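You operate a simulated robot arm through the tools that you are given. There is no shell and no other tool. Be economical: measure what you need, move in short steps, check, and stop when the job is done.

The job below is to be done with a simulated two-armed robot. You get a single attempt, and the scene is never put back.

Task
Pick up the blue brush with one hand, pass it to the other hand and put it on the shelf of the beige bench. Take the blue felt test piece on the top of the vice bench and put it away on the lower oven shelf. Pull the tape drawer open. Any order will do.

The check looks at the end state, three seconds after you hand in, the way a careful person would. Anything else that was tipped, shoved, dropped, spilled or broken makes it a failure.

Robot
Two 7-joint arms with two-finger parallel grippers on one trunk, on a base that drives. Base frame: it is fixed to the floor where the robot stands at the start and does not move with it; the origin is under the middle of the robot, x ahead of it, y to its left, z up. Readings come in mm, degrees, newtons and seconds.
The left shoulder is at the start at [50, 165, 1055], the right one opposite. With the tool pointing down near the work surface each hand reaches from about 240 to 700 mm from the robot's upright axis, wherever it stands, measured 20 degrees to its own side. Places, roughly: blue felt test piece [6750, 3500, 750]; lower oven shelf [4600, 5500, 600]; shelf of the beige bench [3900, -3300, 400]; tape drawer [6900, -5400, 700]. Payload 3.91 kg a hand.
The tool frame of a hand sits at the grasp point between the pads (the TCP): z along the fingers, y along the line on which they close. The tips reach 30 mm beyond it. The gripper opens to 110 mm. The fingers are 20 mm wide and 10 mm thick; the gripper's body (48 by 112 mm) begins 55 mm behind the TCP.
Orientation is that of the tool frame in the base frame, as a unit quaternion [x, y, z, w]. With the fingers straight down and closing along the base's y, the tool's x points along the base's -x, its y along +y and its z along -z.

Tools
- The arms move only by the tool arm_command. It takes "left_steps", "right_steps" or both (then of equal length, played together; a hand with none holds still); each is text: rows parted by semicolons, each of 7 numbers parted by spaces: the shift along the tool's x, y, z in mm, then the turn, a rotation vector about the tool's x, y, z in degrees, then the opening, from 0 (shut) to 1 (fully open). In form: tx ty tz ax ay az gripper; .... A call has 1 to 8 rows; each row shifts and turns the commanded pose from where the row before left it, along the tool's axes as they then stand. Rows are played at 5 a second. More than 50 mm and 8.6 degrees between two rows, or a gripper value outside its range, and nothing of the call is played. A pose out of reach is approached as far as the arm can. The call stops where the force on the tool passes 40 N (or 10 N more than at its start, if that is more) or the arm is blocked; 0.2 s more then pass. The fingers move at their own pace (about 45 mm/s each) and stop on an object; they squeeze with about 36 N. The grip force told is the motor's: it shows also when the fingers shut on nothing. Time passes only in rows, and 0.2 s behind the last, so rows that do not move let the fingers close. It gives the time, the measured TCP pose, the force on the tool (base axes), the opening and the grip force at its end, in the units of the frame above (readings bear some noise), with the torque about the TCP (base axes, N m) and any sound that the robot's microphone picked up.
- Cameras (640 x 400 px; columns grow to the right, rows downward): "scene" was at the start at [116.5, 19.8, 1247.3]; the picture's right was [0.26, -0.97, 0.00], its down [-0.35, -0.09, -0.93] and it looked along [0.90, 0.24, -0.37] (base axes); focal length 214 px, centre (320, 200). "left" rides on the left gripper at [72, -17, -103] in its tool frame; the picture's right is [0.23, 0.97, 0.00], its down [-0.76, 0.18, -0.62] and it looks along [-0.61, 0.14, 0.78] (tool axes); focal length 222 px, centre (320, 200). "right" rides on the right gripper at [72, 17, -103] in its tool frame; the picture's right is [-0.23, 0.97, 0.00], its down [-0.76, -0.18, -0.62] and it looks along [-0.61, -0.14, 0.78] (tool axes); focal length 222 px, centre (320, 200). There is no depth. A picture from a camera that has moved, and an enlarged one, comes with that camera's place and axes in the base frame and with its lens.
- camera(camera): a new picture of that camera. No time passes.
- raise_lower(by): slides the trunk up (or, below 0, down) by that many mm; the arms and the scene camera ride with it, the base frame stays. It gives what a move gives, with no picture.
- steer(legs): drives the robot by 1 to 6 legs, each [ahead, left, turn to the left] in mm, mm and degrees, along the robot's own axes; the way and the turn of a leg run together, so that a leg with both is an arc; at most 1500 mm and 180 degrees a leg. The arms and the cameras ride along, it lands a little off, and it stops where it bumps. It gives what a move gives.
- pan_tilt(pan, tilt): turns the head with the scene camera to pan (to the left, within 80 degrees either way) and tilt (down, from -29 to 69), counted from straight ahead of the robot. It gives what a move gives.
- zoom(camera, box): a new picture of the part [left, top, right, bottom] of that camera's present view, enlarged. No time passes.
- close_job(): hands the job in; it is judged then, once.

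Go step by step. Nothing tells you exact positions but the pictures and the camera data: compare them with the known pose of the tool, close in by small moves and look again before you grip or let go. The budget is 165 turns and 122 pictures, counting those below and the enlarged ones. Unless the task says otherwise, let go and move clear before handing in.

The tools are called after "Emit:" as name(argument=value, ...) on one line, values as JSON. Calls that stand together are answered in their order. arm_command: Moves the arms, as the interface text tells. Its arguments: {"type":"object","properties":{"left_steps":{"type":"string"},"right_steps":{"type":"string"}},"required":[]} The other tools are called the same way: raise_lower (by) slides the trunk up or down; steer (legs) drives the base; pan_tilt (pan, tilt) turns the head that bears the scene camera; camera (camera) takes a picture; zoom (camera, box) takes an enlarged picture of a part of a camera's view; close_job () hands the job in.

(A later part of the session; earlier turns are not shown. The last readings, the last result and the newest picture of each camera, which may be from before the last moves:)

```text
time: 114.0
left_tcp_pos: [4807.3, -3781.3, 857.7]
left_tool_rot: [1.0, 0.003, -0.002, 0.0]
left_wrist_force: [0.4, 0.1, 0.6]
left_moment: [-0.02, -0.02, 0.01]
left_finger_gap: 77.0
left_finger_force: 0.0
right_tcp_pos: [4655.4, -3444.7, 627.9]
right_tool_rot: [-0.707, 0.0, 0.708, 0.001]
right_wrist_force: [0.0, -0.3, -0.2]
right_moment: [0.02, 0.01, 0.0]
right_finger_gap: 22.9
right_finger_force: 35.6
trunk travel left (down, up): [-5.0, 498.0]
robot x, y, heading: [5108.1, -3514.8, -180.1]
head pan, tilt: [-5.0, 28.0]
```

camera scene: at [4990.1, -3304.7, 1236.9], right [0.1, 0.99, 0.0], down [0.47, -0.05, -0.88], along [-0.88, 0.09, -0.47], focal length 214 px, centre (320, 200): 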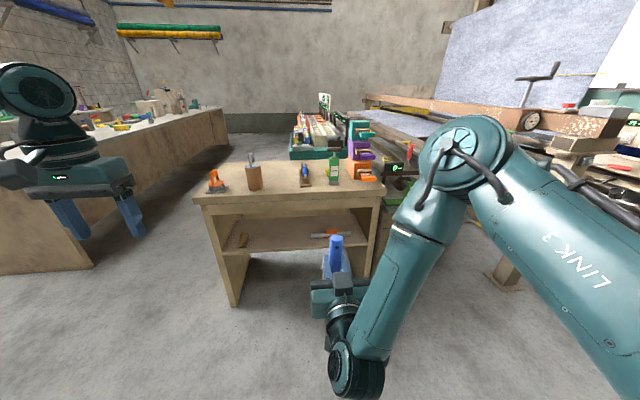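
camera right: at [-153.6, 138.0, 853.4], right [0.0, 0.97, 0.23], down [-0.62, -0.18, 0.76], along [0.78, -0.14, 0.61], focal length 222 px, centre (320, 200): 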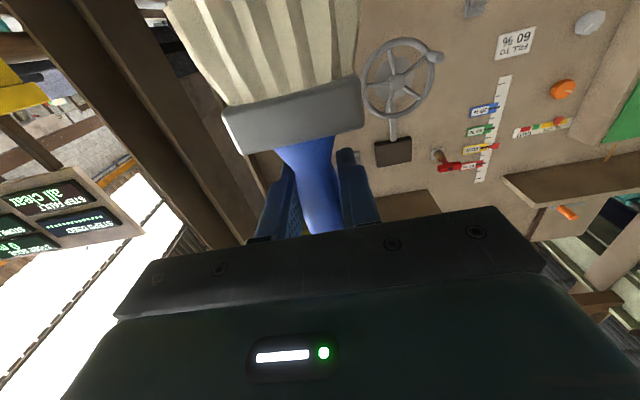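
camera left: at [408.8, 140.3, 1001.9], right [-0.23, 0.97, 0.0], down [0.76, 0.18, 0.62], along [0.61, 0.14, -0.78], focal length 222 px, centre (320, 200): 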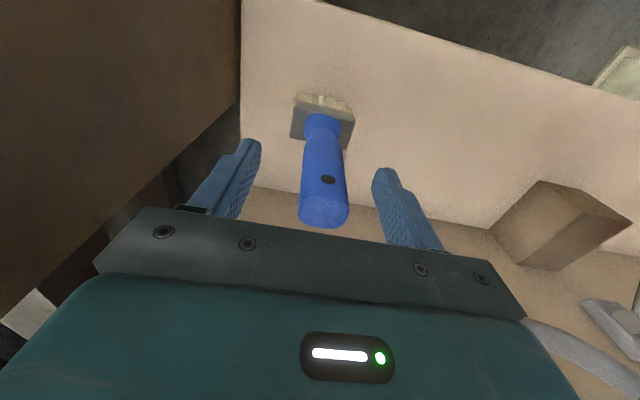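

Now lower and extend the right arm, then look again.

Emit:
arm_command(right_steps="20 0 20 0 0 0 0.1;20 0 20 0 0 0 0.1;20 0 20 0 0 0 0.1;20 0 20 0 0 0 0.1;3 0 20 0 0 0 0.1")

Emit:
steer(legs=[[260, 0, 0]])

Emit:
camera(camera="scene")

Emit:
camera(camera="right")

```text
time: 115.2
left_tcp_pos: [4807.4, -3781.5, 858.4]
left_tool_rot: [1.0, 0.002, -0.001, 0.0]
left_wrist_force: [-0.4, -0.6, 0.1]
left_moment: [0.01, 0.02, -0.01]
left_finger_gap: 76.8
left_finger_force: 0.0
right_tcp_pos: [4574.6, -3501.2, 584.4]
right_tool_rot: [0.708, -0.002, -0.706, -0.002]
right_wrist_force: [-0.3, 0.8, 0.3]
right_moment: [0.04, -0.02, -0.01]
right_finger_gap: 23.0
right_finger_force: 36.3
right hand out of reach, approached as far as the arm can: row 1, 2, 3, 4, 5
trunk travel left (down, up): [-5.0, 498.0]
robot x, y, heading: [5110.3, -3517.3, -180.0]
head pan, tilt: [-5.0, 28.0]
```

```text
time: 117.1
left_tcp_pos: [4551.2, -3782.8, 858.5]
left_tool_rot: [1.0, 0.003, -0.001, 0.0]
left_wrist_force: [0.0, 0.0, 0.6]
left_moment: [0.02, -0.02, 0.0]
left_finger_gap: 77.1
left_finger_force: 0.1
right_tcp_pos: [4318.2, -3501.2, 586.0]
right_tool_rot: [0.708, -0.002, -0.706, -0.002]
right_wrist_force: [0.5, -0.6, 0.5]
right_moment: [0.02, 0.03, 0.0]
right_finger_gap: 22.8
right_finger_force: 35.6
trunk travel left (down, up): [-5.0, 498.0]
robot x, y, heading: [4852.6, -3508.7, -180.0]
head pan, tilt: [-5.0, 28.0]
```

```text
95 pictures are left
camera scene: at [4731.3, -3510.5, 966.8], right [0.09, 1.0, 0.0], down [0.47, -0.04, -0.88], along [-0.88, 0.08, -0.47], focal length 214 px, centre (320, 200)
```

scene: 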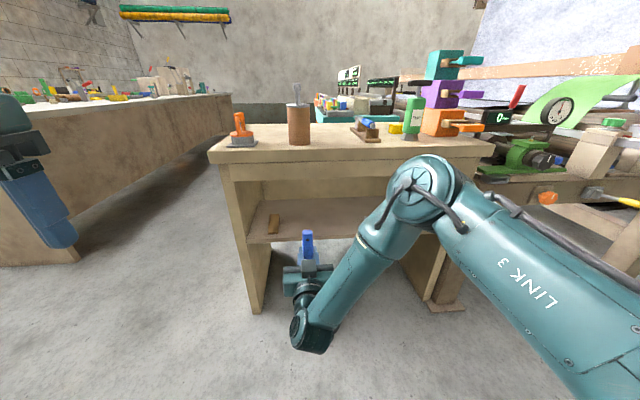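

```text
94 pictures are left
camera right: at [4421.3, -3518.1, 513.2], right [-0.01, -0.97, 0.23], down [0.62, 0.17, 0.76], along [-0.78, 0.15, 0.6], focal length 222 px, centre (320, 200)
```

right: 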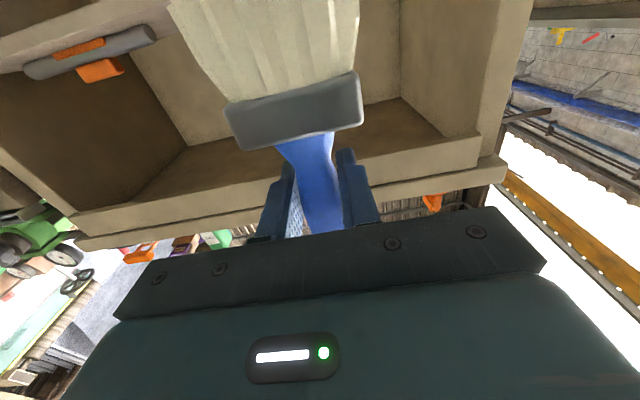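

The right arm slid sideways at a limit. Try extending forward first, then lowering.

Emit:
arm_command(right_steps="0 0 25 0 0 0 0.1;0 0 25 0 0 0 0.1;0 0 25 0 0 0 0.1;15 0 0 0 0 0 0.1;15 0 0 0 0 0 0.1;15 0 0 0 0 0 0.1")

```text
time: 118.5
left_tcp_pos: [4550.6, -3781.7, 859.3]
left_tool_rot: [1.0, 0.003, 0.0, 0.001]
left_wrist_force: [0.9, -0.8, 0.9]
left_moment: [0.01, 0.01, 0.02]
left_finger_gap: 77.0
left_finger_force: 0.1
right_tcp_pos: [4255.2, -3534.6, 568.6]
right_tool_rot: [0.71, -0.005, -0.704, -0.005]
right_wrist_force: [-1.0, -0.8, -0.2]
right_moment: [0.0, 0.0, -0.01]
right_finger_gap: 22.8
right_finger_force: 36.4
right hand out of reach, approached as far as the arm can: row 1, 2, 3, 4, 5, 6
trunk travel left (down, up): [-5.0, 498.0]
robot x, y, heading: [4855.6, -3512.0, -179.8]
head pan, tilt: [-5.0, 28.0]
```

Still limited. I try yawing the hand to point forward-left, which should relax the wrist, and lowering afterward.

Emit:
arm_command(right_steps="0 0 0 -8 0 0 0.1;0 0 0 -8 0 0 0.1;0 0 0 -8 0 0 0.1;15 0 0 0 0 0 0.1;15 0 0 0 0 0 0.1")

```text
time: 119.7
left_tcp_pos: [4550.1, -3782.2, 858.8]
left_tool_rot: [1.0, 0.003, -0.001, 0.0]
left_wrist_force: [-0.1, -1.1, 0.6]
left_moment: [0.01, 0.03, 0.0]
left_finger_gap: 76.9
left_finger_force: 0.1
right_tcp_pos: [4311.4, -3637.3, 666.2]
right_tool_rot: [0.7, 0.131, -0.689, 0.134]
right_wrist_force: [-0.4, -0.5, 0.6]
right_moment: [-0.01, -0.02, 0.03]
right_finger_gap: 22.8
right_finger_force: 35.7
right hand out of reach, approached as far as the arm can: row 1, 2, 3, 4, 5
trunk travel left (down, up): [-5.0, 498.0]
robot x, y, heading: [4848.3, -3515.3, -179.9]
head pan, tilt: [-5.0, 28.0]
```

That was worse; so yaw the other way (to the right), and move right.

Emit:
arm_command(right_steps="0 0 0 8 0 0 0.1;0 0 0 8 0 0 0.1;0 0 0 8 0 0 0.1;0 -30 0 8 0 0 0.1;0 -30 0 8 0 0 0.1;0 -20 0 0 0 0 0.1")

```text
time: 121.1
left_tcp_pos: [4549.8, -3781.5, 857.9]
left_tool_rot: [1.0, 0.003, 0.0, 0.0]
left_wrist_force: [0.1, 0.1, 0.6]
left_moment: [-0.01, -0.02, -0.01]
left_finger_gap: 76.9
left_finger_force: 0.0
right_tcp_pos: [4322.3, -3557.8, 665.6]
right_tool_rot: [0.702, -0.101, -0.698, -0.101]
right_wrist_force: [0.9, 0.8, 0.3]
right_moment: [0.02, 0.02, 0.0]
right_finger_gap: 22.8
right_finger_force: 36.2
trunk travel left (down, up): [-5.0, 498.0]
robot x, y, heading: [4853.7, -3514.4, -180.1]
head pan, tilt: [-5.0, 28.0]
```

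Within reach now. Move right a bit more and lower.

Emit:
arm_command(right_steps="0 -30 0 0 0 0 0.1;0 -30 0 0 0 0 0.1;25 -10 0 0 0 0 0.1;25 0 0 0 0 0 0.1;25 0 0 0 0 0 0.1;25 0 0 0 0 0 0.1;20 0 0 0 0 0 0.1")

Emit:
camera(camera="scene")

```text
time: 122.7
left_tcp_pos: [4550.8, -3782.5, 857.9]
left_tool_rot: [1.0, 0.003, -0.001, 0.0]
left_wrist_force: [0.6, 0.5, 0.1]
left_moment: [-0.02, 0.01, 0.03]
left_finger_gap: 77.0
left_finger_force: 0.1
right_tcp_pos: [4343.0, -3491.4, 546.4]
right_tool_rot: [0.701, -0.102, -0.699, -0.102]
right_wrist_force: [-0.2, -0.5, -0.7]
right_moment: [0.01, 0.0, 0.0]
right_finger_gap: 22.8
right_finger_force: 36.3
trunk travel left (down, up): [-5.0, 498.0]
robot x, y, heading: [4855.2, -3514.2, -180.1]
head pan, tilt: [-5.0, 28.0]
```

```text
93 pictures are left
camera scene: at [4731.3, -3510.6, 966.9], right [0.09, 1.0, 0.0], down [0.47, -0.04, -0.88], along [-0.88, 0.08, -0.47], focal length 214 px, centre (320, 200)
```

scene: 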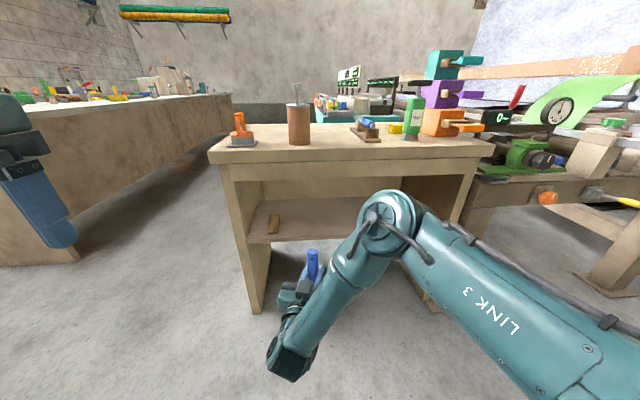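

The elbow sits above the hand and would hit the bench top on driving in. I back off 200 mm and stretch the arm out so the elbow trails well behind.

Emit:
steer(legs=[[-250, 0, 0]])

Emit:
arm_command(right_steps="0 0 40 0 0 0 0.1;0 0 40 0 0 0 0.1;0 0 40 0 0 0 0.1;0 0 40 0 0 0 0.1;0 0 40 0 0 0 0.1")

Emit:
camera(camera="scene")

```text
time: 124.5
left_tcp_pos: [4800.4, -3781.1, 857.6]
left_tool_rot: [1.0, 0.0, -0.001, 0.0]
left_wrist_force: [0.3, -0.3, 0.5]
left_moment: [0.0, 0.03, 0.02]
left_finger_gap: 77.3
left_finger_force: 0.0
right_tcp_pos: [4593.4, -3488.5, 545.8]
right_tool_rot: [0.701, -0.102, -0.698, -0.102]
right_wrist_force: [-0.7, 0.7, 0.3]
right_moment: [-0.02, 0.02, -0.01]
right_finger_gap: 22.9
right_finger_force: 36.5
trunk travel left (down, up): [-5.0, 498.0]
robot x, y, heading: [5104.4, -3513.6, 179.7]
head pan, tilt: [-5.0, 28.0]
```

```text
time: 125.7
left_tcp_pos: [4799.2, -3779.6, 859.5]
left_tool_rot: [1.0, 0.0, -0.001, 0.0]
left_wrist_force: [0.5, 0.4, -0.2]
left_moment: [0.02, 0.01, 0.0]
left_finger_gap: 76.8
left_finger_force: 0.0
right_tcp_pos: [4401.3, -3431.9, 545.5]
right_tool_rot: [0.701, -0.102, -0.698, -0.102]
right_wrist_force: [-0.3, -0.4, -0.2]
right_moment: [-0.01, 0.02, 0.02]
right_finger_gap: 22.8
right_finger_force: 35.8
trunk travel left (down, up): [-5.0, 498.0]
robot x, y, heading: [5105.0, -3513.9, 180.2]
head pan, tilt: [-5.0, 28.0]
```

```text
92 pictures are left
camera scene: at [4982.1, -3510.1, 966.8], right [0.09, 1.0, 0.0], down [0.47, -0.04, -0.88], along [-0.88, 0.08, -0.47], focal length 214 px, centre (320, 200)
```

scene: 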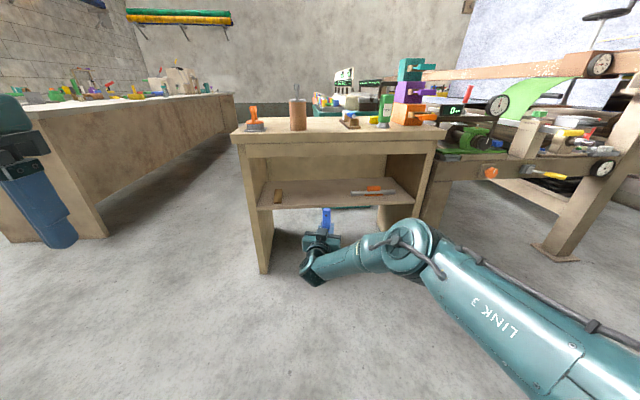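

Elbow now trails the hand. Brush bottom ~459, shelf ~430. Driving 300 mm in, then checking.

Emit:
steer(legs=[[270, 0, 0]])

Emit:
camera(camera="scene")

Emit:
camera(camera="right")

```text
time: 127.7
left_tcp_pos: [4528.9, -3780.0, 857.8]
left_tool_rot: [1.0, 0.0, -0.001, 0.0]
left_wrist_force: [-0.4, -0.1, 0.4]
left_moment: [-0.02, 0.01, -0.05]
left_finger_gap: 77.1
left_finger_force: 0.0
right_tcp_pos: [4131.6, -3430.8, 546.8]
right_tool_rot: [0.702, -0.101, -0.698, -0.102]
right_wrist_force: [0.1, -0.3, 0.7]
right_moment: [0.02, 0.02, 0.0]
right_finger_gap: 22.9
right_finger_force: 36.1
trunk travel left (down, up): [-5.0, 498.0]
robot x, y, heading: [4830.8, -3511.3, 179.8]
head pan, tilt: [-5.0, 28.0]
```

```text
91 pictures are left
camera scene: at [4712.1, -3509.5, 966.8], right [0.09, 1.0, 0.0], down [0.47, -0.04, -0.88], along [-0.88, 0.08, -0.47], focal length 214 px, centre (320, 200)
```

scene: 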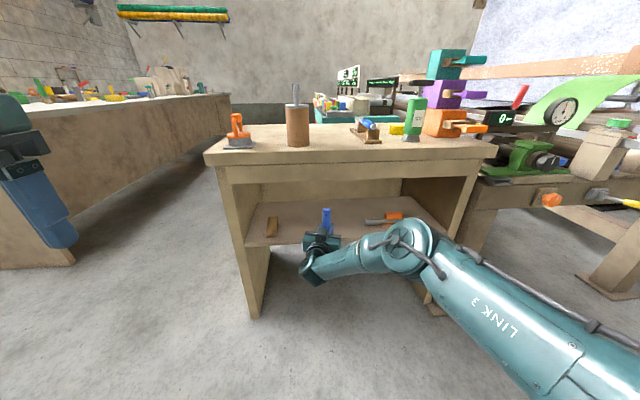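

```text
90 pictures are left
camera right: at [4225.8, -3477.0, 473.5], right [-0.28, -0.93, 0.23], down [0.64, -0.01, 0.76], along [-0.71, 0.36, 0.6], focal length 222 px, centre (320, 200)
```

right: 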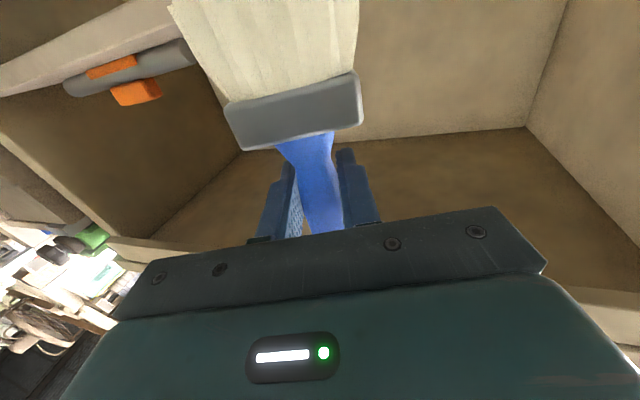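

Everything clears. The wrist camera hangs below the hand, so I keep it in front of the shelf edge: drive 155 mm more (TCP x ≈ 3977).

Emit:
steer(legs=[[155, 0, 0]])

Emit:
zoom(camera="scene", box=[220, 170, 460, 320])

Emit:
camera(camera="right")

```text
time: 129.0
left_tcp_pos: [4377.0, -3780.3, 858.0]
left_tool_rot: [1.0, 0.001, -0.001, 0.0]
left_wrist_force: [-0.3, 0.3, 0.5]
left_moment: [0.02, 0.0, 0.02]
left_finger_gap: 77.3
left_finger_force: 0.0
right_tcp_pos: [3978.0, -3432.7, 545.7]
right_tool_rot: [0.702, -0.101, -0.698, -0.101]
right_wrist_force: [0.1, 0.4, 0.2]
right_moment: [-0.01, 0.01, 0.0]
right_finger_gap: 22.6
right_finger_force: 36.0
trunk travel left (down, up): [-5.0, 498.0]
robot x, y, heading: [4679.2, -3514.3, 180.0]
head pan, tilt: [-5.0, 28.0]
```

```text
2.67 times, centred on (340, 245) of scene
camera zoom: at [4558.8, -3509.5, 966.8], right [0.09, 1.0, 0.0], down [0.47, -0.04, -0.88], along [-0.88, 0.08, -0.47], focal length 572 px, centre (267, 80)
```

zoom: 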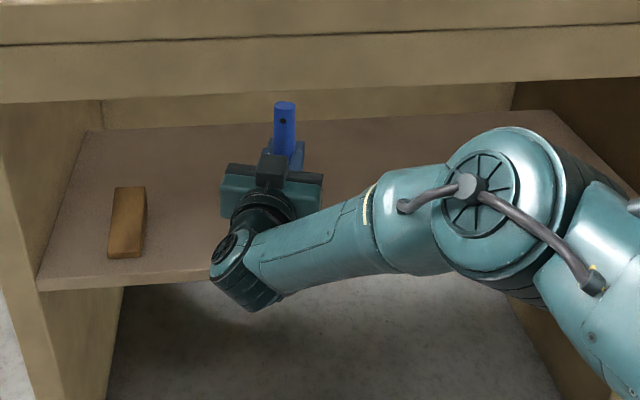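

```text
88 pictures are left
camera right: at [4072.4, -3477.8, 473.5], right [-0.28, -0.93, 0.23], down [0.64, -0.01, 0.76], along [-0.71, 0.36, 0.6], focal length 222 px, centre (320, 200)
```

right: 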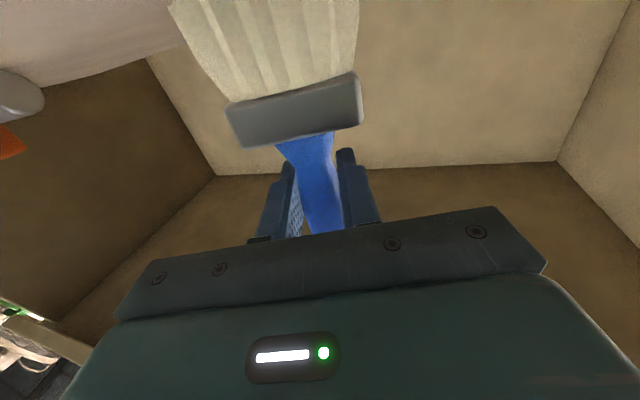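

Position is good. Lower slowly and watch the force.

Emit:
arm_command(right_steps="10 0 0 0 0 0 0.1;8 0 0 0 0 0 0.1;5 0 0 0 0 0 0.1")

```text
time: 129.8
left_tcp_pos: [4379.7, -3779.9, 859.0]
left_tool_rot: [1.0, 0.001, -0.002, 0.0]
left_wrist_force: [0.9, 0.9, 0.6]
left_moment: [0.01, 0.02, -0.03]
left_finger_gap: 76.9
left_finger_force: 0.1
right_tcp_pos: [3977.8, -3433.1, 538.7]
right_tool_rot: [-0.695, 0.103, 0.704, 0.103]
right_wrist_force: [29.0, 6.2, 27.3]
right_moment: [-0.37, -4.81, 1.58]
right_finger_gap: 23.0
right_finger_force: 35.8
trunk travel left (down, up): [-5.0, 498.0]
robot x, y, heading: [4682.2, -3512.4, 179.8]
head pan, tilt: [-5.0, 28.0]
stopped in row 3 (right hand): the force on the tool passed its limit (the readings are from after the stop); the commanded pose is now the measured one
```

The contact torque places the touch at the wrist camera under the hand, on the shelf edge. I lift, pull back about 27 mm, and try again.

Emit:
arm_command(right_steps="-12 0 0 0 0 0 0.1;0 0 -14 0 0 0 0.1;0 0 -14 0 0 0 0.1")

Emit:
zoom(camera="scene", box=[260, 190, 400, 290])

Emit:
camera(camera="right")

```text
time: 130.6
left_tcp_pos: [4377.1, -3780.3, 859.4]
left_tool_rot: [1.0, 0.001, -0.001, -0.001]
left_wrist_force: [-0.3, 0.9, 1.1]
left_moment: [-0.03, -0.01, 0.0]
left_finger_gap: 77.1
left_finger_force: 0.1
right_tcp_pos: [4002.9, -3441.7, 545.4]
right_tool_rot: [-0.696, 0.103, 0.704, 0.102]
right_wrist_force: [0.3, -1.3, -0.1]
right_moment: [-0.02, 0.0, 0.0]
right_finger_gap: 22.8
right_finger_force: 36.0
trunk travel left (down, up): [-5.0, 498.0]
robot x, y, heading: [4684.1, -3512.9, 180.1]
head pan, tilt: [-5.0, 28.0]
```

```text
4.00 times, centred on (330, 240) of scene
camera zoom: at [4558.9, -3509.5, 966.7], right [0.09, 1.0, 0.0], down [0.47, -0.04, -0.88], along [-0.88, 0.08, -0.47], focal length 858 px, centre (280, 40)
```

zoom: 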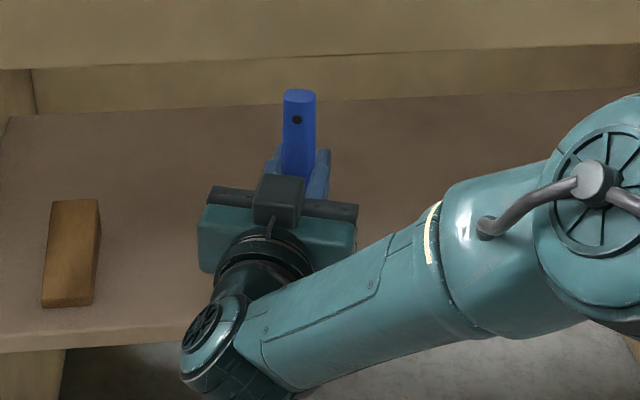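

```text
86 pictures are left
camera right: at [4095.7, -3486.4, 471.1], right [-0.28, -0.93, 0.23], down [0.66, -0.01, 0.75], along [-0.7, 0.36, 0.61], focal length 222 px, centre (320, 200)
```

right: 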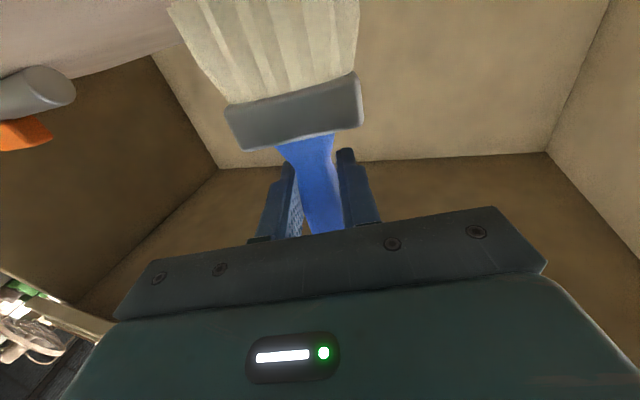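

Now about 28 mm clear of the edge. Lower again.

Emit:
arm_command(right_steps="10 0 0 0 0 0 0.1;8 0 0 0 0 0 0.1;5 0 0 0 0 0 0.1")

```text
time: 131.4
left_tcp_pos: [4378.9, -3780.2, 860.2]
left_tool_rot: [1.0, 0.002, -0.002, 0.0]
left_wrist_force: [0.0, -0.2, 1.0]
left_moment: [0.01, 0.01, 0.0]
left_finger_gap: 77.0
left_finger_force: 0.1
right_tcp_pos: [4000.4, -3441.0, 531.6]
right_tool_rot: [-0.689, 0.103, 0.71, 0.102]
right_wrist_force: [-3.5, -2.0, 29.5]
right_moment: [0.15, 0.15, -0.01]
right_finger_gap: 23.1
right_finger_force: 36.4
trunk travel left (down, up): [-5.0, 498.0]
robot x, y, heading: [4677.4, -3515.6, 180.0]
head pan, tilt: [-5.0, 28.0]
```

Now the force is purely vertical beneath the grip: the brush stands on the shelf. Ease the load, then open.

Emit:
arm_command(right_steps="-5 0 0 0 0 0 0.1;-3 0 0 0 0 0 0.1")

```text
time: 132.0
left_tcp_pos: [4378.2, -3780.3, 860.6]
left_tool_rot: [1.0, 0.001, -0.001, 0.001]
left_wrist_force: [0.6, 0.3, -0.1]
left_moment: [0.02, 0.01, -0.02]
left_finger_gap: 77.0
left_finger_force: 0.1
right_tcp_pos: [4003.4, -3441.2, 530.7]
right_tool_rot: [-0.695, 0.103, 0.704, 0.102]
right_wrist_force: [-5.2, 0.2, 11.8]
right_moment: [0.18, 0.55, 0.08]
right_finger_gap: 22.7
right_finger_force: 36.4
trunk travel left (down, up): [-5.0, 498.0]
robot x, y, heading: [4681.7, -3517.2, 179.9]
head pan, tilt: [-5.0, 28.0]
```

Emit:
arm_command(right_steps="-2 0 0 0 0 0 0.1;0 0 0 0 0 0 0.3;0 0 0 0 0 0 0.6;0 0 0 0 0 0 0.6")

Emit:
zoom(camera="scene", box=[260, 190, 400, 290])

Emit:
camera(camera="right")

```text
time: 133.0
left_tcp_pos: [4376.8, -3780.6, 859.1]
left_tool_rot: [1.0, 0.001, -0.002, -0.001]
left_wrist_force: [-0.7, -0.2, 0.1]
left_moment: [0.01, -0.01, -0.04]
left_finger_gap: 77.2
left_finger_force: 0.0
right_tcp_pos: [4001.2, -3440.3, 532.5]
right_tool_rot: [-0.696, 0.102, 0.703, 0.101]
right_wrist_force: [0.1, 0.0, 0.5]
right_moment: [0.03, 0.0, 0.01]
right_finger_gap: 65.9
right_finger_force: 0.1
trunk travel left (down, up): [-5.0, 498.0]
robot x, y, heading: [4682.5, -3513.8, 180.0]
head pan, tilt: [-5.0, 28.0]
```

```text
4.00 times, centred on (330, 240) of scene
camera zoom: at [4559.0, -3509.5, 966.8], right [0.09, 1.0, 0.0], down [0.47, -0.04, -0.88], along [-0.88, 0.08, -0.47], focal length 858 px, centre (280, 40)
```

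zoom: 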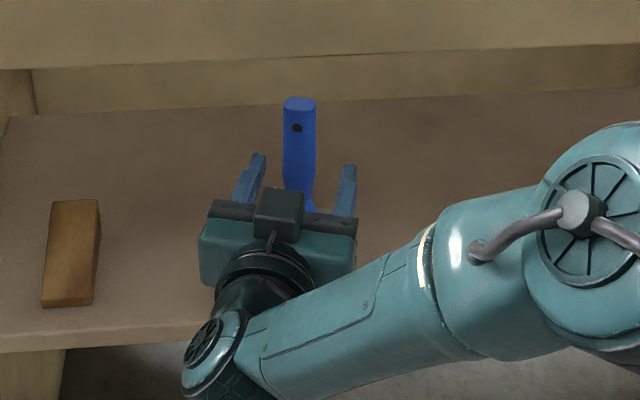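

```text
84 pictures are left
camera right: at [4095.7, -3486.1, 458.2], right [-0.28, -0.93, 0.23], down [0.66, -0.01, 0.76], along [-0.7, 0.36, 0.61], focal length 222 px, centre (320, 200)
```

right: 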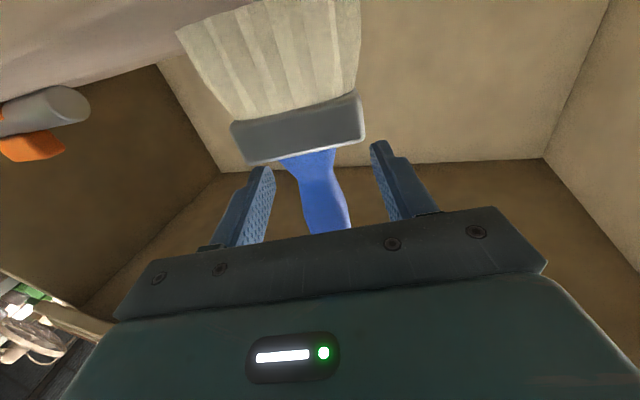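

Brush stands free. Backing the hand straight out along its own axis, then driving back.

Emit:
arm_command(right_steps="0 0 -25 0 0 0 0.6;0 0 -40 0 0 0 0.6;0 0 -40 0 0 0 0.6;0 0 -40 0 0 0 0.6")

Emit:
steer(legs=[[-450, 0, 0]])

Emit:
zoom(camera="scene", box=[220, 130, 440, 270])

```text
time: 134.0
left_tcp_pos: [4377.0, -3780.4, 858.3]
left_tool_rot: [1.0, 0.001, -0.001, 0.0]
left_wrist_force: [-0.2, 0.1, 0.5]
left_moment: [0.0, 0.0, 0.02]
left_finger_gap: 76.9
left_finger_force: 0.0
right_tcp_pos: [4142.2, -3481.6, 531.7]
right_tool_rot: [-0.695, 0.103, 0.704, 0.103]
right_wrist_force: [0.3, -0.1, 0.7]
right_moment: [0.02, 0.03, 0.0]
right_finger_gap: 65.9
right_finger_force: 0.1
trunk travel left (down, up): [-5.0, 498.0]
robot x, y, heading: [4682.1, -3515.1, 179.8]
head pan, tilt: [-5.0, 28.0]
```

```text
time: 136.7
left_tcp_pos: [4829.5, -3779.7, 858.0]
left_tool_rot: [1.0, -0.001, -0.001, 0.0]
left_wrist_force: [0.7, 0.4, -0.8]
left_moment: [-0.04, 0.04, -0.02]
left_finger_gap: 77.0
left_finger_force: 0.0
right_tcp_pos: [4595.7, -3480.9, 530.5]
right_tool_rot: [-0.696, 0.103, 0.703, 0.103]
right_wrist_force: [-0.6, 0.3, 0.6]
right_moment: [0.0, 0.04, 0.0]
right_finger_gap: 66.2
right_finger_force: 0.1
trunk travel left (down, up): [-5.0, 498.0]
robot x, y, heading: [5137.8, -3518.8, 180.0]
head pan, tilt: [-5.0, 28.0]
```

```text
2.86 times, centred on (330, 200) of scene
camera zoom: at [5012.3, -3510.0, 966.8], right [0.09, 1.0, 0.0], down [0.47, -0.04, -0.88], along [-0.88, 0.08, -0.47], focal length 613 px, centre (291, 200)
```

zoom: 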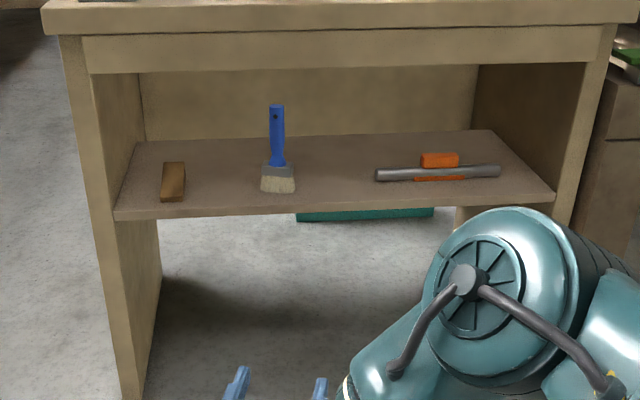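

The brush stands on the shelf. Next the tape drawer: raise the trunk and turn to face −y for a look.

Emit:
raise_lower(by=270)

Emit:
steer(legs=[[-500, 0, 0], [0, 0, 110]])

Emit:
pan_tilt(pan=10, tilt=15)

Emit:
camera(camera="scene")

```text
time: 139.5
left_tcp_pos: [4829.6, -3781.1, 1129.6]
left_tool_rot: [1.0, 0.0, -0.001, 0.001]
left_wrist_force: [0.6, -0.9, 0.1]
left_moment: [0.01, 0.03, 0.01]
left_finger_gap: 76.9
left_finger_force: 0.1
right_tcp_pos: [4594.0, -3481.6, 801.2]
right_tool_rot: [-0.696, 0.103, 0.704, 0.103]
right_wrist_force: [-0.5, 1.1, 0.2]
right_moment: [0.0, -0.03, -0.01]
right_finger_gap: 66.1
right_finger_force: 0.0
trunk travel left (down, up): [-275.0, 228.0]
robot x, y, heading: [5135.1, -3515.4, 180.1]
head pan, tilt: [-5.0, 28.0]
```

```text
time: 147.0
left_tcp_pos: [5991.1, -3712.2, 1129.2]
left_tool_rot: [0.575, 0.818, 0.0, 0.0]
left_wrist_force: [0.3, 0.8, -0.2]
left_moment: [0.01, -0.05, -0.04]
left_finger_gap: 76.9
left_finger_force: 0.1
right_tcp_pos: [5791.1, -4034.2, 801.4]
right_tool_rot: [0.484, 0.51, -0.488, 0.517]
right_wrist_force: [-0.5, -0.3, -0.7]
right_moment: [0.0, 0.02, -0.01]
right_finger_gap: 66.1
right_finger_force: 0.1
trunk travel left (down, up): [-275.0, 228.0]
robot x, y, heading: [5637.1, -3517.6, -70.2]
head pan, tilt: [-5.0, 28.0]
```

```text
time: 147.8
left_tcp_pos: [5991.2, -3712.2, 1128.3]
left_tool_rot: [0.574, 0.819, 0.001, 0.0]
left_wrist_force: [0.2, 0.3, 0.1]
left_moment: [-0.01, -0.03, -0.03]
left_finger_gap: 77.0
left_finger_force: 0.0
right_tcp_pos: [5789.9, -4033.3, 801.6]
right_tool_rot: [0.484, 0.511, -0.488, 0.516]
right_wrist_force: [0.8, 0.2, 1.3]
right_moment: [0.02, 0.0, 0.0]
right_finger_gap: 66.0
right_finger_force: 0.1
trunk travel left (down, up): [-275.0, 228.0]
robot x, y, heading: [5636.5, -3516.0, -70.2]
head pan, tilt: [10.0, 15.0]
```

```text
82 pictures are left
camera scene: at [5690.3, -3627.9, 1257.8], right [-0.87, -0.5, 0.0], down [-0.13, 0.23, -0.97], along [0.48, -0.84, -0.26], focal length 214 px, centre (320, 200)
```

scene: 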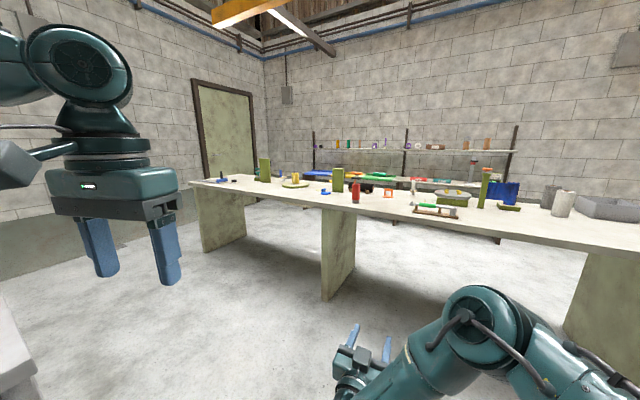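

Emit:
zoom(camera="scene", box=[190, 140, 530, 310])

```text
1.88 times, centred on (360, 225) of scene
camera zoom: at [5690.3, -3627.9, 1257.8], right [-0.87, -0.5, 0.0], down [-0.13, 0.23, -0.97], along [0.48, -0.84, -0.26], focal length 404 px, centre (245, 153)
```

zoom: 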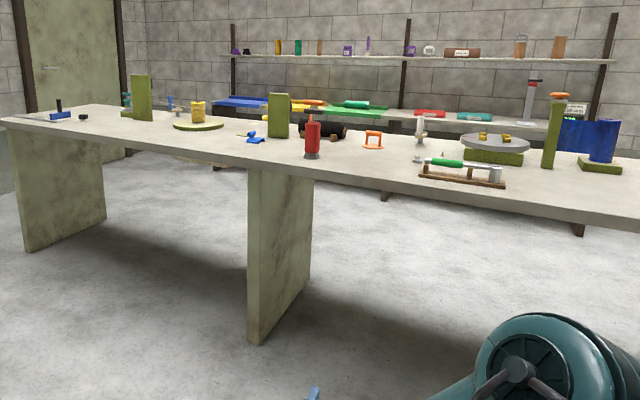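

No drawer on this side; at y −5400 it must open on the back (−y) side of this table. I check the gap between the two benches to the right.

Emit:
pan_tilt(pan=-55, tilt=15)

Emit:
camera(camera="scene")

```text
time: 149.2
left_tcp_pos: [5990.9, -3711.3, 1127.8]
left_tool_rot: [0.575, 0.818, 0.0, 0.001]
left_wrist_force: [-0.2, 0.0, -0.3]
left_moment: [-0.02, 0.01, -0.03]
left_finger_gap: 76.9
left_finger_force: 0.0
right_tcp_pos: [5790.1, -4034.0, 801.1]
right_tool_rot: [0.485, 0.51, -0.489, 0.516]
right_wrist_force: [-0.8, -0.1, -0.8]
right_moment: [0.0, 0.0, 0.05]
right_finger_gap: 65.9
right_finger_force: 0.1
trunk travel left (down, up): [-275.0, 228.0]
robot x, y, heading: [5634.5, -3512.1, -70.1]
head pan, tilt: [-55.0, 15.0]
```

```text
80 pictures are left
camera scene: at [5590.2, -3623.1, 1257.9], right [-0.82, 0.58, 0.0], down [0.15, 0.21, -0.97], along [-0.56, -0.79, -0.26], focal length 214 px, centre (320, 200)
```

scene: 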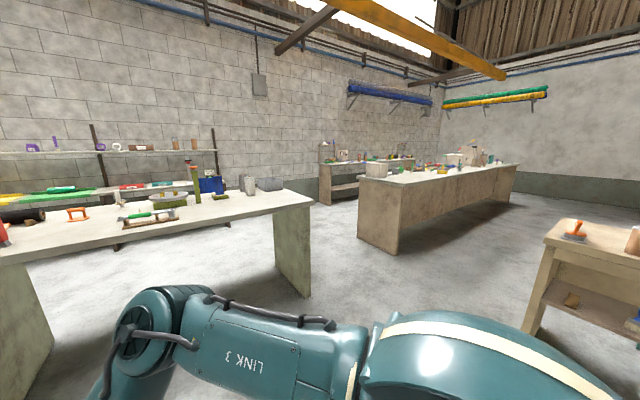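

The gap is about 1200 mm wide (x 3550–4775). I tuck the right arm and drive through it to behind the table.

Emit:
arm_command(right_steps="-20 -20 -30 0 0 0 0.6;-20 -20 -30 0 0 0 0.6;-20 -20 -30 0 0 0 0.6;-20 -20 -30 0 0 0 0.6")

Emit:
steer(legs=[[0, 0, -110], [1480, 0, 0], [0, 0, 90], [1000, 0, 0]])

Emit:
pan_tilt(pan=30, tilt=18)

Emit:
camera(camera="scene")

```text
time: 150.2
left_tcp_pos: [5991.6, -3711.6, 1128.8]
left_tool_rot: [0.574, 0.819, 0.0, 0.001]
left_wrist_force: [0.6, 0.7, -0.7]
left_moment: [0.01, 0.0, -0.02]
left_finger_gap: 77.2
left_finger_force: 0.1
right_tcp_pos: [5703.4, -3918.9, 878.7]
right_tool_rot: [0.484, 0.51, -0.488, 0.517]
right_wrist_force: [0.4, 0.5, -0.4]
right_moment: [0.01, 0.01, 0.03]
right_finger_gap: 66.1
right_finger_force: 0.0
trunk travel left (down, up): [-275.0, 228.0]
robot x, y, heading: [5638.2, -3513.8, -70.4]
head pan, tilt: [-55.0, 15.0]
```

```text
time: 160.4
left_tcp_pos: [4106.5, -3796.4, 1128.0]
left_tool_rot: [1.0, 0.009, -0.001, 0.0]
left_wrist_force: [-0.1, 0.1, 0.2]
left_moment: [-0.01, 0.01, -0.01]
left_finger_gap: 77.0
left_finger_force: 0.0
right_tcp_pos: [4007.2, -3458.9, 877.1]
right_tool_rot: [0.703, -0.092, -0.699, -0.094]
right_wrist_force: [1.3, 0.7, 0.4]
right_moment: [0.03, -0.17, 0.15]
right_finger_gap: 66.0
right_finger_force: 0.0
trunk travel left (down, up): [-275.0, 228.0]
robot x, y, heading: [4405.2, -3526.5, -179.1]
head pan, tilt: [-55.0, 15.0]
stopped in leg 2: the force on the tool passed its limit (the readings are from after the stop); the commanded pose is now the measured one
```

```text
time: 162.0
left_tcp_pos: [4104.9, -3797.5, 1127.0]
left_tool_rot: [1.0, 0.01, -0.001, 0.0]
left_wrist_force: [-0.5, 0.2, -0.7]
left_moment: [0.01, 0.0, 0.0]
left_finger_gap: 76.7
left_finger_force: 0.1
right_tcp_pos: [4006.5, -3459.1, 877.8]
right_tool_rot: [0.703, -0.091, -0.699, -0.094]
right_wrist_force: [2.1, 0.1, -1.1]
right_moment: [0.02, -0.12, 0.15]
right_finger_gap: 66.0
right_finger_force: 0.1
trunk travel left (down, up): [-275.0, 228.0]
robot x, y, heading: [4405.8, -3525.1, -179.1]
head pan, tilt: [30.0, 18.0]
```

```text
79 pictures are left
camera scene: at [4294.1, -3576.7, 1253.0], right [-0.51, 0.86, 0.0], down [0.26, 0.16, -0.95], along [-0.82, -0.49, -0.31], focal length 214 px, centre (320, 200)
```

scene: 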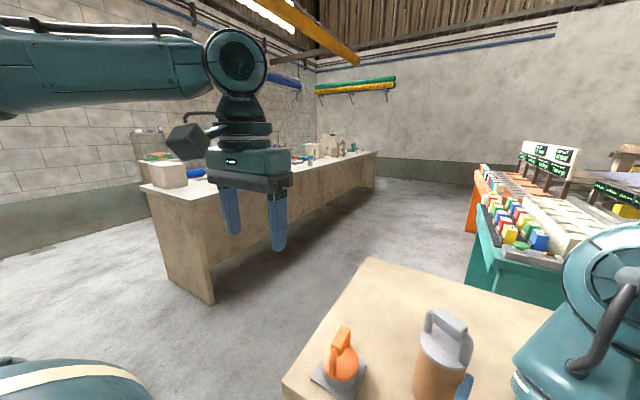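

I drove at the wrong y, and the right hand has come over the beige bench and touched something. Look carefully before moving.

Emit:
camera(camera="right")

Emit:
pan_tilt(pan=0, tilt=45)

Emit:
camera(camera="scene")

```text
78 pictures are left
camera right: at [4102.1, -3502.0, 805.2], right [-0.26, -0.94, 0.22], down [0.64, 0.01, 0.77], along [-0.72, 0.34, 0.6], focal length 222 px, centre (320, 200)
```

right: 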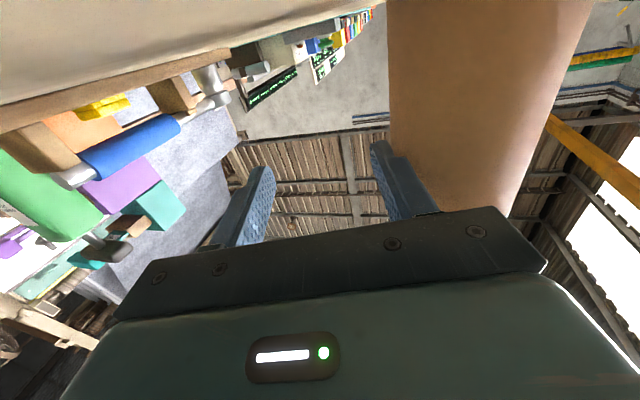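

```text
time: 163.0
left_tcp_pos: [4105.7, -3796.8, 1127.2]
left_tool_rot: [1.0, 0.01, 0.0, 0.0]
left_wrist_force: [0.1, -1.1, 0.6]
left_moment: [0.0, -0.01, -0.03]
left_finger_gap: 76.8
left_finger_force: 0.0
right_tcp_pos: [4005.4, -3459.0, 877.1]
right_tool_rot: [0.703, -0.091, -0.699, -0.094]
right_wrist_force: [3.3, -0.9, 1.1]
right_moment: [-0.02, -0.22, 0.14]
right_finger_gap: 65.9
right_finger_force: 0.1
trunk travel left (down, up): [-275.0, 228.0]
robot x, y, heading: [4405.9, -3526.2, -179.0]
head pan, tilt: [0.0, 45.0]
```

```text
77 pictures are left
camera scene: at [4292.9, -3530.2, 1211.1], right [-0.02, 1.0, 0.0], down [0.71, 0.01, -0.71], along [-0.71, -0.01, -0.71], focal length 214 px, centre (320, 200)
```

scene: 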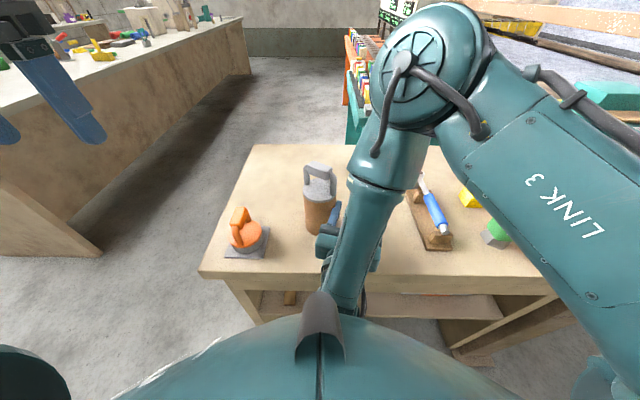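

The cylinder still stands where it was (base front ≈ [3976, −3533] before and after). Back straight off and check.

Emit:
steer(legs=[[-600, 0, 0]])

Emit:
pan_tilt(pan=0, tilt=32)

Emit:
zoom(camera="scene", box=[200, 110, 440, 260])

```text
time: 166.4
left_tcp_pos: [4708.2, -3786.8, 1127.4]
left_tool_rot: [1.0, 0.012, -0.001, 0.001]
left_wrist_force: [0.6, -0.6, -0.4]
left_moment: [-0.03, 0.0, 0.0]
left_finger_gap: 77.3
left_finger_force: 0.1
right_tcp_pos: [4607.3, -3449.2, 877.0]
right_tool_rot: [0.703, -0.091, -0.699, -0.094]
right_wrist_force: [-0.4, 0.9, -0.7]
right_moment: [0.02, 0.02, -0.02]
right_finger_gap: 66.3
right_finger_force: 0.1
trunk travel left (down, up): [-275.0, 228.0]
robot x, y, heading: [5007.0, -3511.1, -178.6]
head pan, tilt: [0.0, 45.0]
```

```text
time: 167.1
left_tcp_pos: [4709.3, -3785.7, 1128.6]
left_tool_rot: [1.0, 0.013, 0.0, 0.001]
left_wrist_force: [-0.3, -0.2, -0.6]
left_moment: [0.01, 0.01, -0.02]
left_finger_gap: 77.0
left_finger_force: 0.0
right_tcp_pos: [4607.6, -3450.9, 877.5]
right_tool_rot: [0.703, -0.089, -0.699, -0.092]
right_wrist_force: [-0.4, 0.8, 0.4]
right_moment: [0.0, 0.03, -0.01]
right_finger_gap: 66.1
right_finger_force: 0.1
trunk travel left (down, up): [-275.0, 228.0]
robot x, y, heading: [5005.4, -3511.1, -178.9]
head pan, tilt: [0.0, 32.0]
```

```text
2.67 times, centred on (320, 185) of scene
camera zoom: at [4885.4, -3519.2, 1230.5], right [-0.02, 1.0, 0.0], down [0.53, 0.01, -0.85], along [-0.85, -0.02, -0.53], focal length 572 px, centre (320, 240)
```

zoom: 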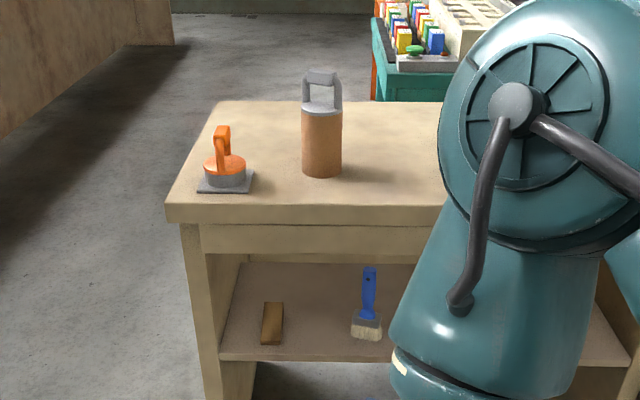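

The push did slide the cylinder back ~50 mm and left ~15 mm, so I must put it back. First I return to the earlier viewpoint to compare pixel for pixel, with the right arm tucked up.

Emit:
arm_command(right_steps="-40 0 0 0 0 0 0.6;-40 -10 0 0 0 0 0.6;-40 -10 0 0 0 0 0.6;-40 -10 0 0 0 0 0.6")

Emit:
steer(legs=[[-106, -204, -2.2]])

Emit:
pan_tilt(pan=-5, tilt=28)

Emit:
zoom(camera="scene", box=[190, 150, 390, 310])

```text
time: 168.1
left_tcp_pos: [4707.8, -3786.8, 1128.5]
left_tool_rot: [1.0, 0.012, 0.0, 0.001]
left_wrist_force: [0.6, 0.9, -0.1]
left_moment: [0.01, -0.01, 0.03]
left_finger_gap: 76.8
left_finger_force: 0.1
right_tcp_pos: [4615.3, -3421.3, 1037.4]
right_tool_rot: [0.703, -0.089, -0.699, -0.093]
right_wrist_force: [-0.1, 0.8, 0.5]
right_moment: [-0.01, 0.01, -0.03]
right_finger_gap: 66.2
right_finger_force: 0.0
trunk travel left (down, up): [-275.0, 228.0]
robot x, y, heading: [5005.0, -3509.6, -178.8]
head pan, tilt: [0.0, 32.0]
```

```text
time: 169.9
left_tcp_pos: [4805.2, -3569.6, 1128.4]
left_tool_rot: [1.0, -0.006, 0.0, -0.001]
left_wrist_force: [0.2, 0.0, 0.8]
left_moment: [-0.01, 0.0, 0.01]
left_finger_gap: 76.7
left_finger_force: 0.0
right_tcp_pos: [4723.3, -3201.7, 1038.0]
right_tool_rot: [0.701, -0.103, -0.697, -0.106]
right_wrist_force: [0.4, -0.1, 0.3]
right_moment: [0.0, 0.03, 0.03]
right_finger_gap: 66.0
right_finger_force: 0.1
trunk travel left (down, up): [-275.0, 228.0]
robot x, y, heading: [5112.7, -3308.4, 179.1]
head pan, tilt: [0.0, 32.0]
```

```text
time: 170.5
left_tcp_pos: [4804.6, -3570.4, 1127.7]
left_tool_rot: [1.0, -0.006, 0.0, 0.0]
left_wrist_force: [-1.0, 1.1, 0.2]
left_moment: [0.0, -0.01, 0.0]
left_finger_gap: 77.3
left_finger_force: 0.1
right_tcp_pos: [4724.7, -3200.3, 1036.8]
right_tool_rot: [0.701, -0.102, -0.698, -0.105]
right_wrist_force: [1.1, -0.4, 0.0]
right_moment: [-0.02, 0.01, 0.03]
right_finger_gap: 66.1
right_finger_force: 0.1
trunk travel left (down, up): [-275.0, 228.0]
robot x, y, heading: [5114.9, -3304.3, 179.1]
head pan, tilt: [-5.0, 28.0]
```

```text
2.50 times, centred on (290, 230) of scene
camera zoom: at [4989.7, -3301.2, 1236.8], right [0.1, 0.99, 0.0], down [0.47, -0.05, -0.88], along [-0.88, 0.09, -0.47], focal length 536 px, centre (395, 125)
```

zoom: 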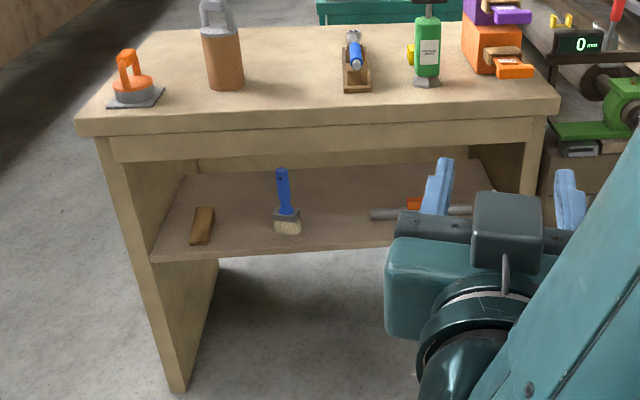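

Nearly the same view: the cylinder needs to move about +57 mm in x and +17 mm in y (toward me and right). I bring the left hand over its handle (now at ≈[3887, −3547]).

Emit:
steer(legs=[[650, 50, 0.9]])

Emit:
pan_tilt(pan=10, tilt=40)

Emit:
camera(camera="scene")

Emit:
camera(camera="left")

```text
time: 174.1
left_tcp_pos: [4165.7, -3622.5, 1128.5]
left_tool_rot: [1.0, 0.003, 0.001, -0.001]
left_wrist_force: [-0.4, 0.4, 0.0]
left_moment: [0.01, -0.03, 0.03]
left_finger_gap: 77.0
left_finger_force: 0.0
right_tcp_pos: [4078.0, -3254.2, 1036.4]
right_tool_rot: [0.702, -0.097, -0.699, -0.099]
right_wrist_force: [0.2, 0.8, -0.1]
right_moment: [0.0, 0.01, -0.03]
right_finger_gap: 66.1
right_finger_force: 0.0
trunk travel left (down, up): [-275.0, 228.0]
robot x, y, heading: [4465.6, -3353.3, -180.0]
head pan, tilt: [-5.0, 28.0]
```

```text
time: 174.9
left_tcp_pos: [4166.2, -3622.3, 1129.4]
left_tool_rot: [1.0, 0.004, 0.0, 0.0]
left_wrist_force: [0.1, 0.2, 0.4]
left_moment: [0.02, 0.02, 0.01]
left_finger_gap: 76.9
left_finger_force: 0.1
right_tcp_pos: [4078.2, -3254.7, 1036.6]
right_tool_rot: [0.702, -0.095, -0.698, -0.099]
right_wrist_force: [-0.1, 0.1, -1.1]
right_moment: [0.03, 0.01, 0.01]
right_finger_gap: 66.2
right_finger_force: 0.0
trunk travel left (down, up): [-275.0, 228.0]
robot x, y, heading: [4469.6, -3353.3, -180.0]
head pan, tilt: [10.0, 40.0]
```

```text
74 pictures are left
camera scene: at [4353.6, -3372.8, 1218.3], right [-0.18, 0.98, 0.0], down [0.63, 0.11, -0.77], along [-0.75, -0.14, -0.64], focal length 214 px, centre (320, 200)
```

scene: 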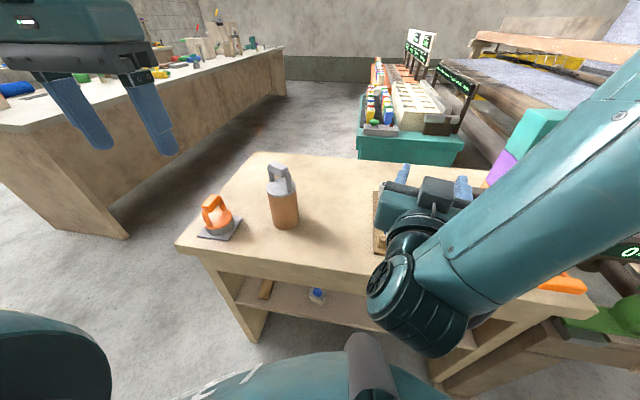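

```text
73 pictures are left
camera left: at [4237.4, -3604.9, 1231.1], right [0.23, -0.97, 0.0], down [-0.76, -0.18, 0.62], along [-0.61, -0.15, -0.78], focal length 222 px, centre (320, 200)
```

left: 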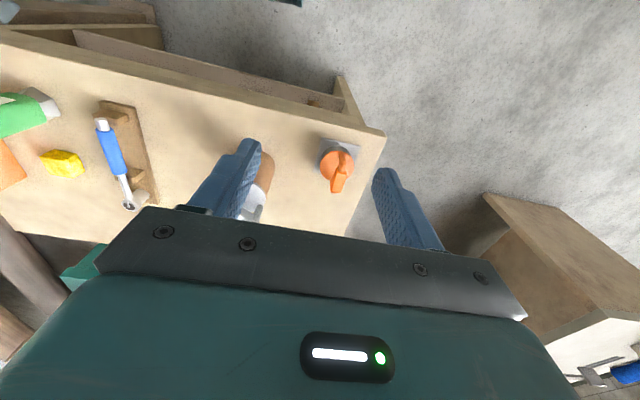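

Triangulating gives bench top z≈800, cylinder centre ≈[3957, −3542], handle top ≈970; required shift ≈(+53, +16). Moving the left hand over it.

Emit:
arm_command(left_steps="0 0 40 0 0 0 1;0 0 45 0 0 0 1;-42 -16 0 0 0 0 1;-42 -16 0 0 0 0 1;-42 -16 0 0 0 0 1;-42 -16 0 0 0 0 1;-41 -15 0 0 0 0 1")

Emit:
camera(camera="left")

Emit:
camera(camera="scene")

```text
time: 176.5
left_tcp_pos: [3953.8, -3546.7, 1041.8]
left_tool_rot: [1.0, 0.006, 0.001, 0.0]
left_wrist_force: [-0.4, 0.5, 1.0]
left_moment: [-0.01, 0.0, 0.03]
left_finger_gap: 110.1
left_finger_force: 0.1
right_tcp_pos: [4077.0, -3255.5, 1036.1]
right_tool_rot: [0.703, -0.096, -0.698, -0.1]
right_wrist_force: [0.0, -0.5, -0.3]
right_moment: [0.04, 0.0, -0.04]
right_finger_gap: 66.2
right_finger_force: 0.1
trunk travel left (down, up): [-275.0, 228.0]
robot x, y, heading: [4470.7, -3356.3, -179.7]
head pan, tilt: [10.0, 40.0]
```

```text
72 pictures are left
camera left: at [4025.6, -3528.9, 1145.2], right [0.24, -0.97, 0.0], down [-0.76, -0.19, 0.62], along [-0.6, -0.15, -0.78], focal length 222 px, centre (320, 200)
```

left: 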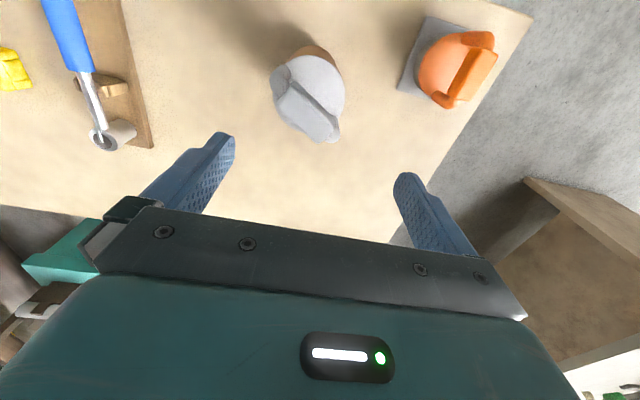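

```text
71 pictures are left
camera scene: at [4352.3, -3373.2, 1218.1], right [-0.18, 0.98, 0.0], down [0.63, 0.11, -0.76], along [-0.75, -0.14, -0.64], focal length 214 px, centre (320, 200)
```

scene: 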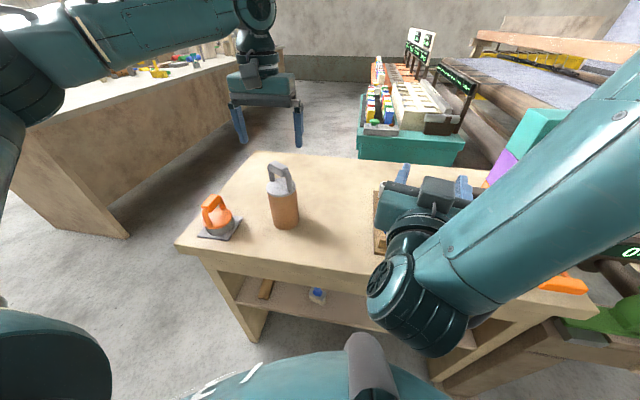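

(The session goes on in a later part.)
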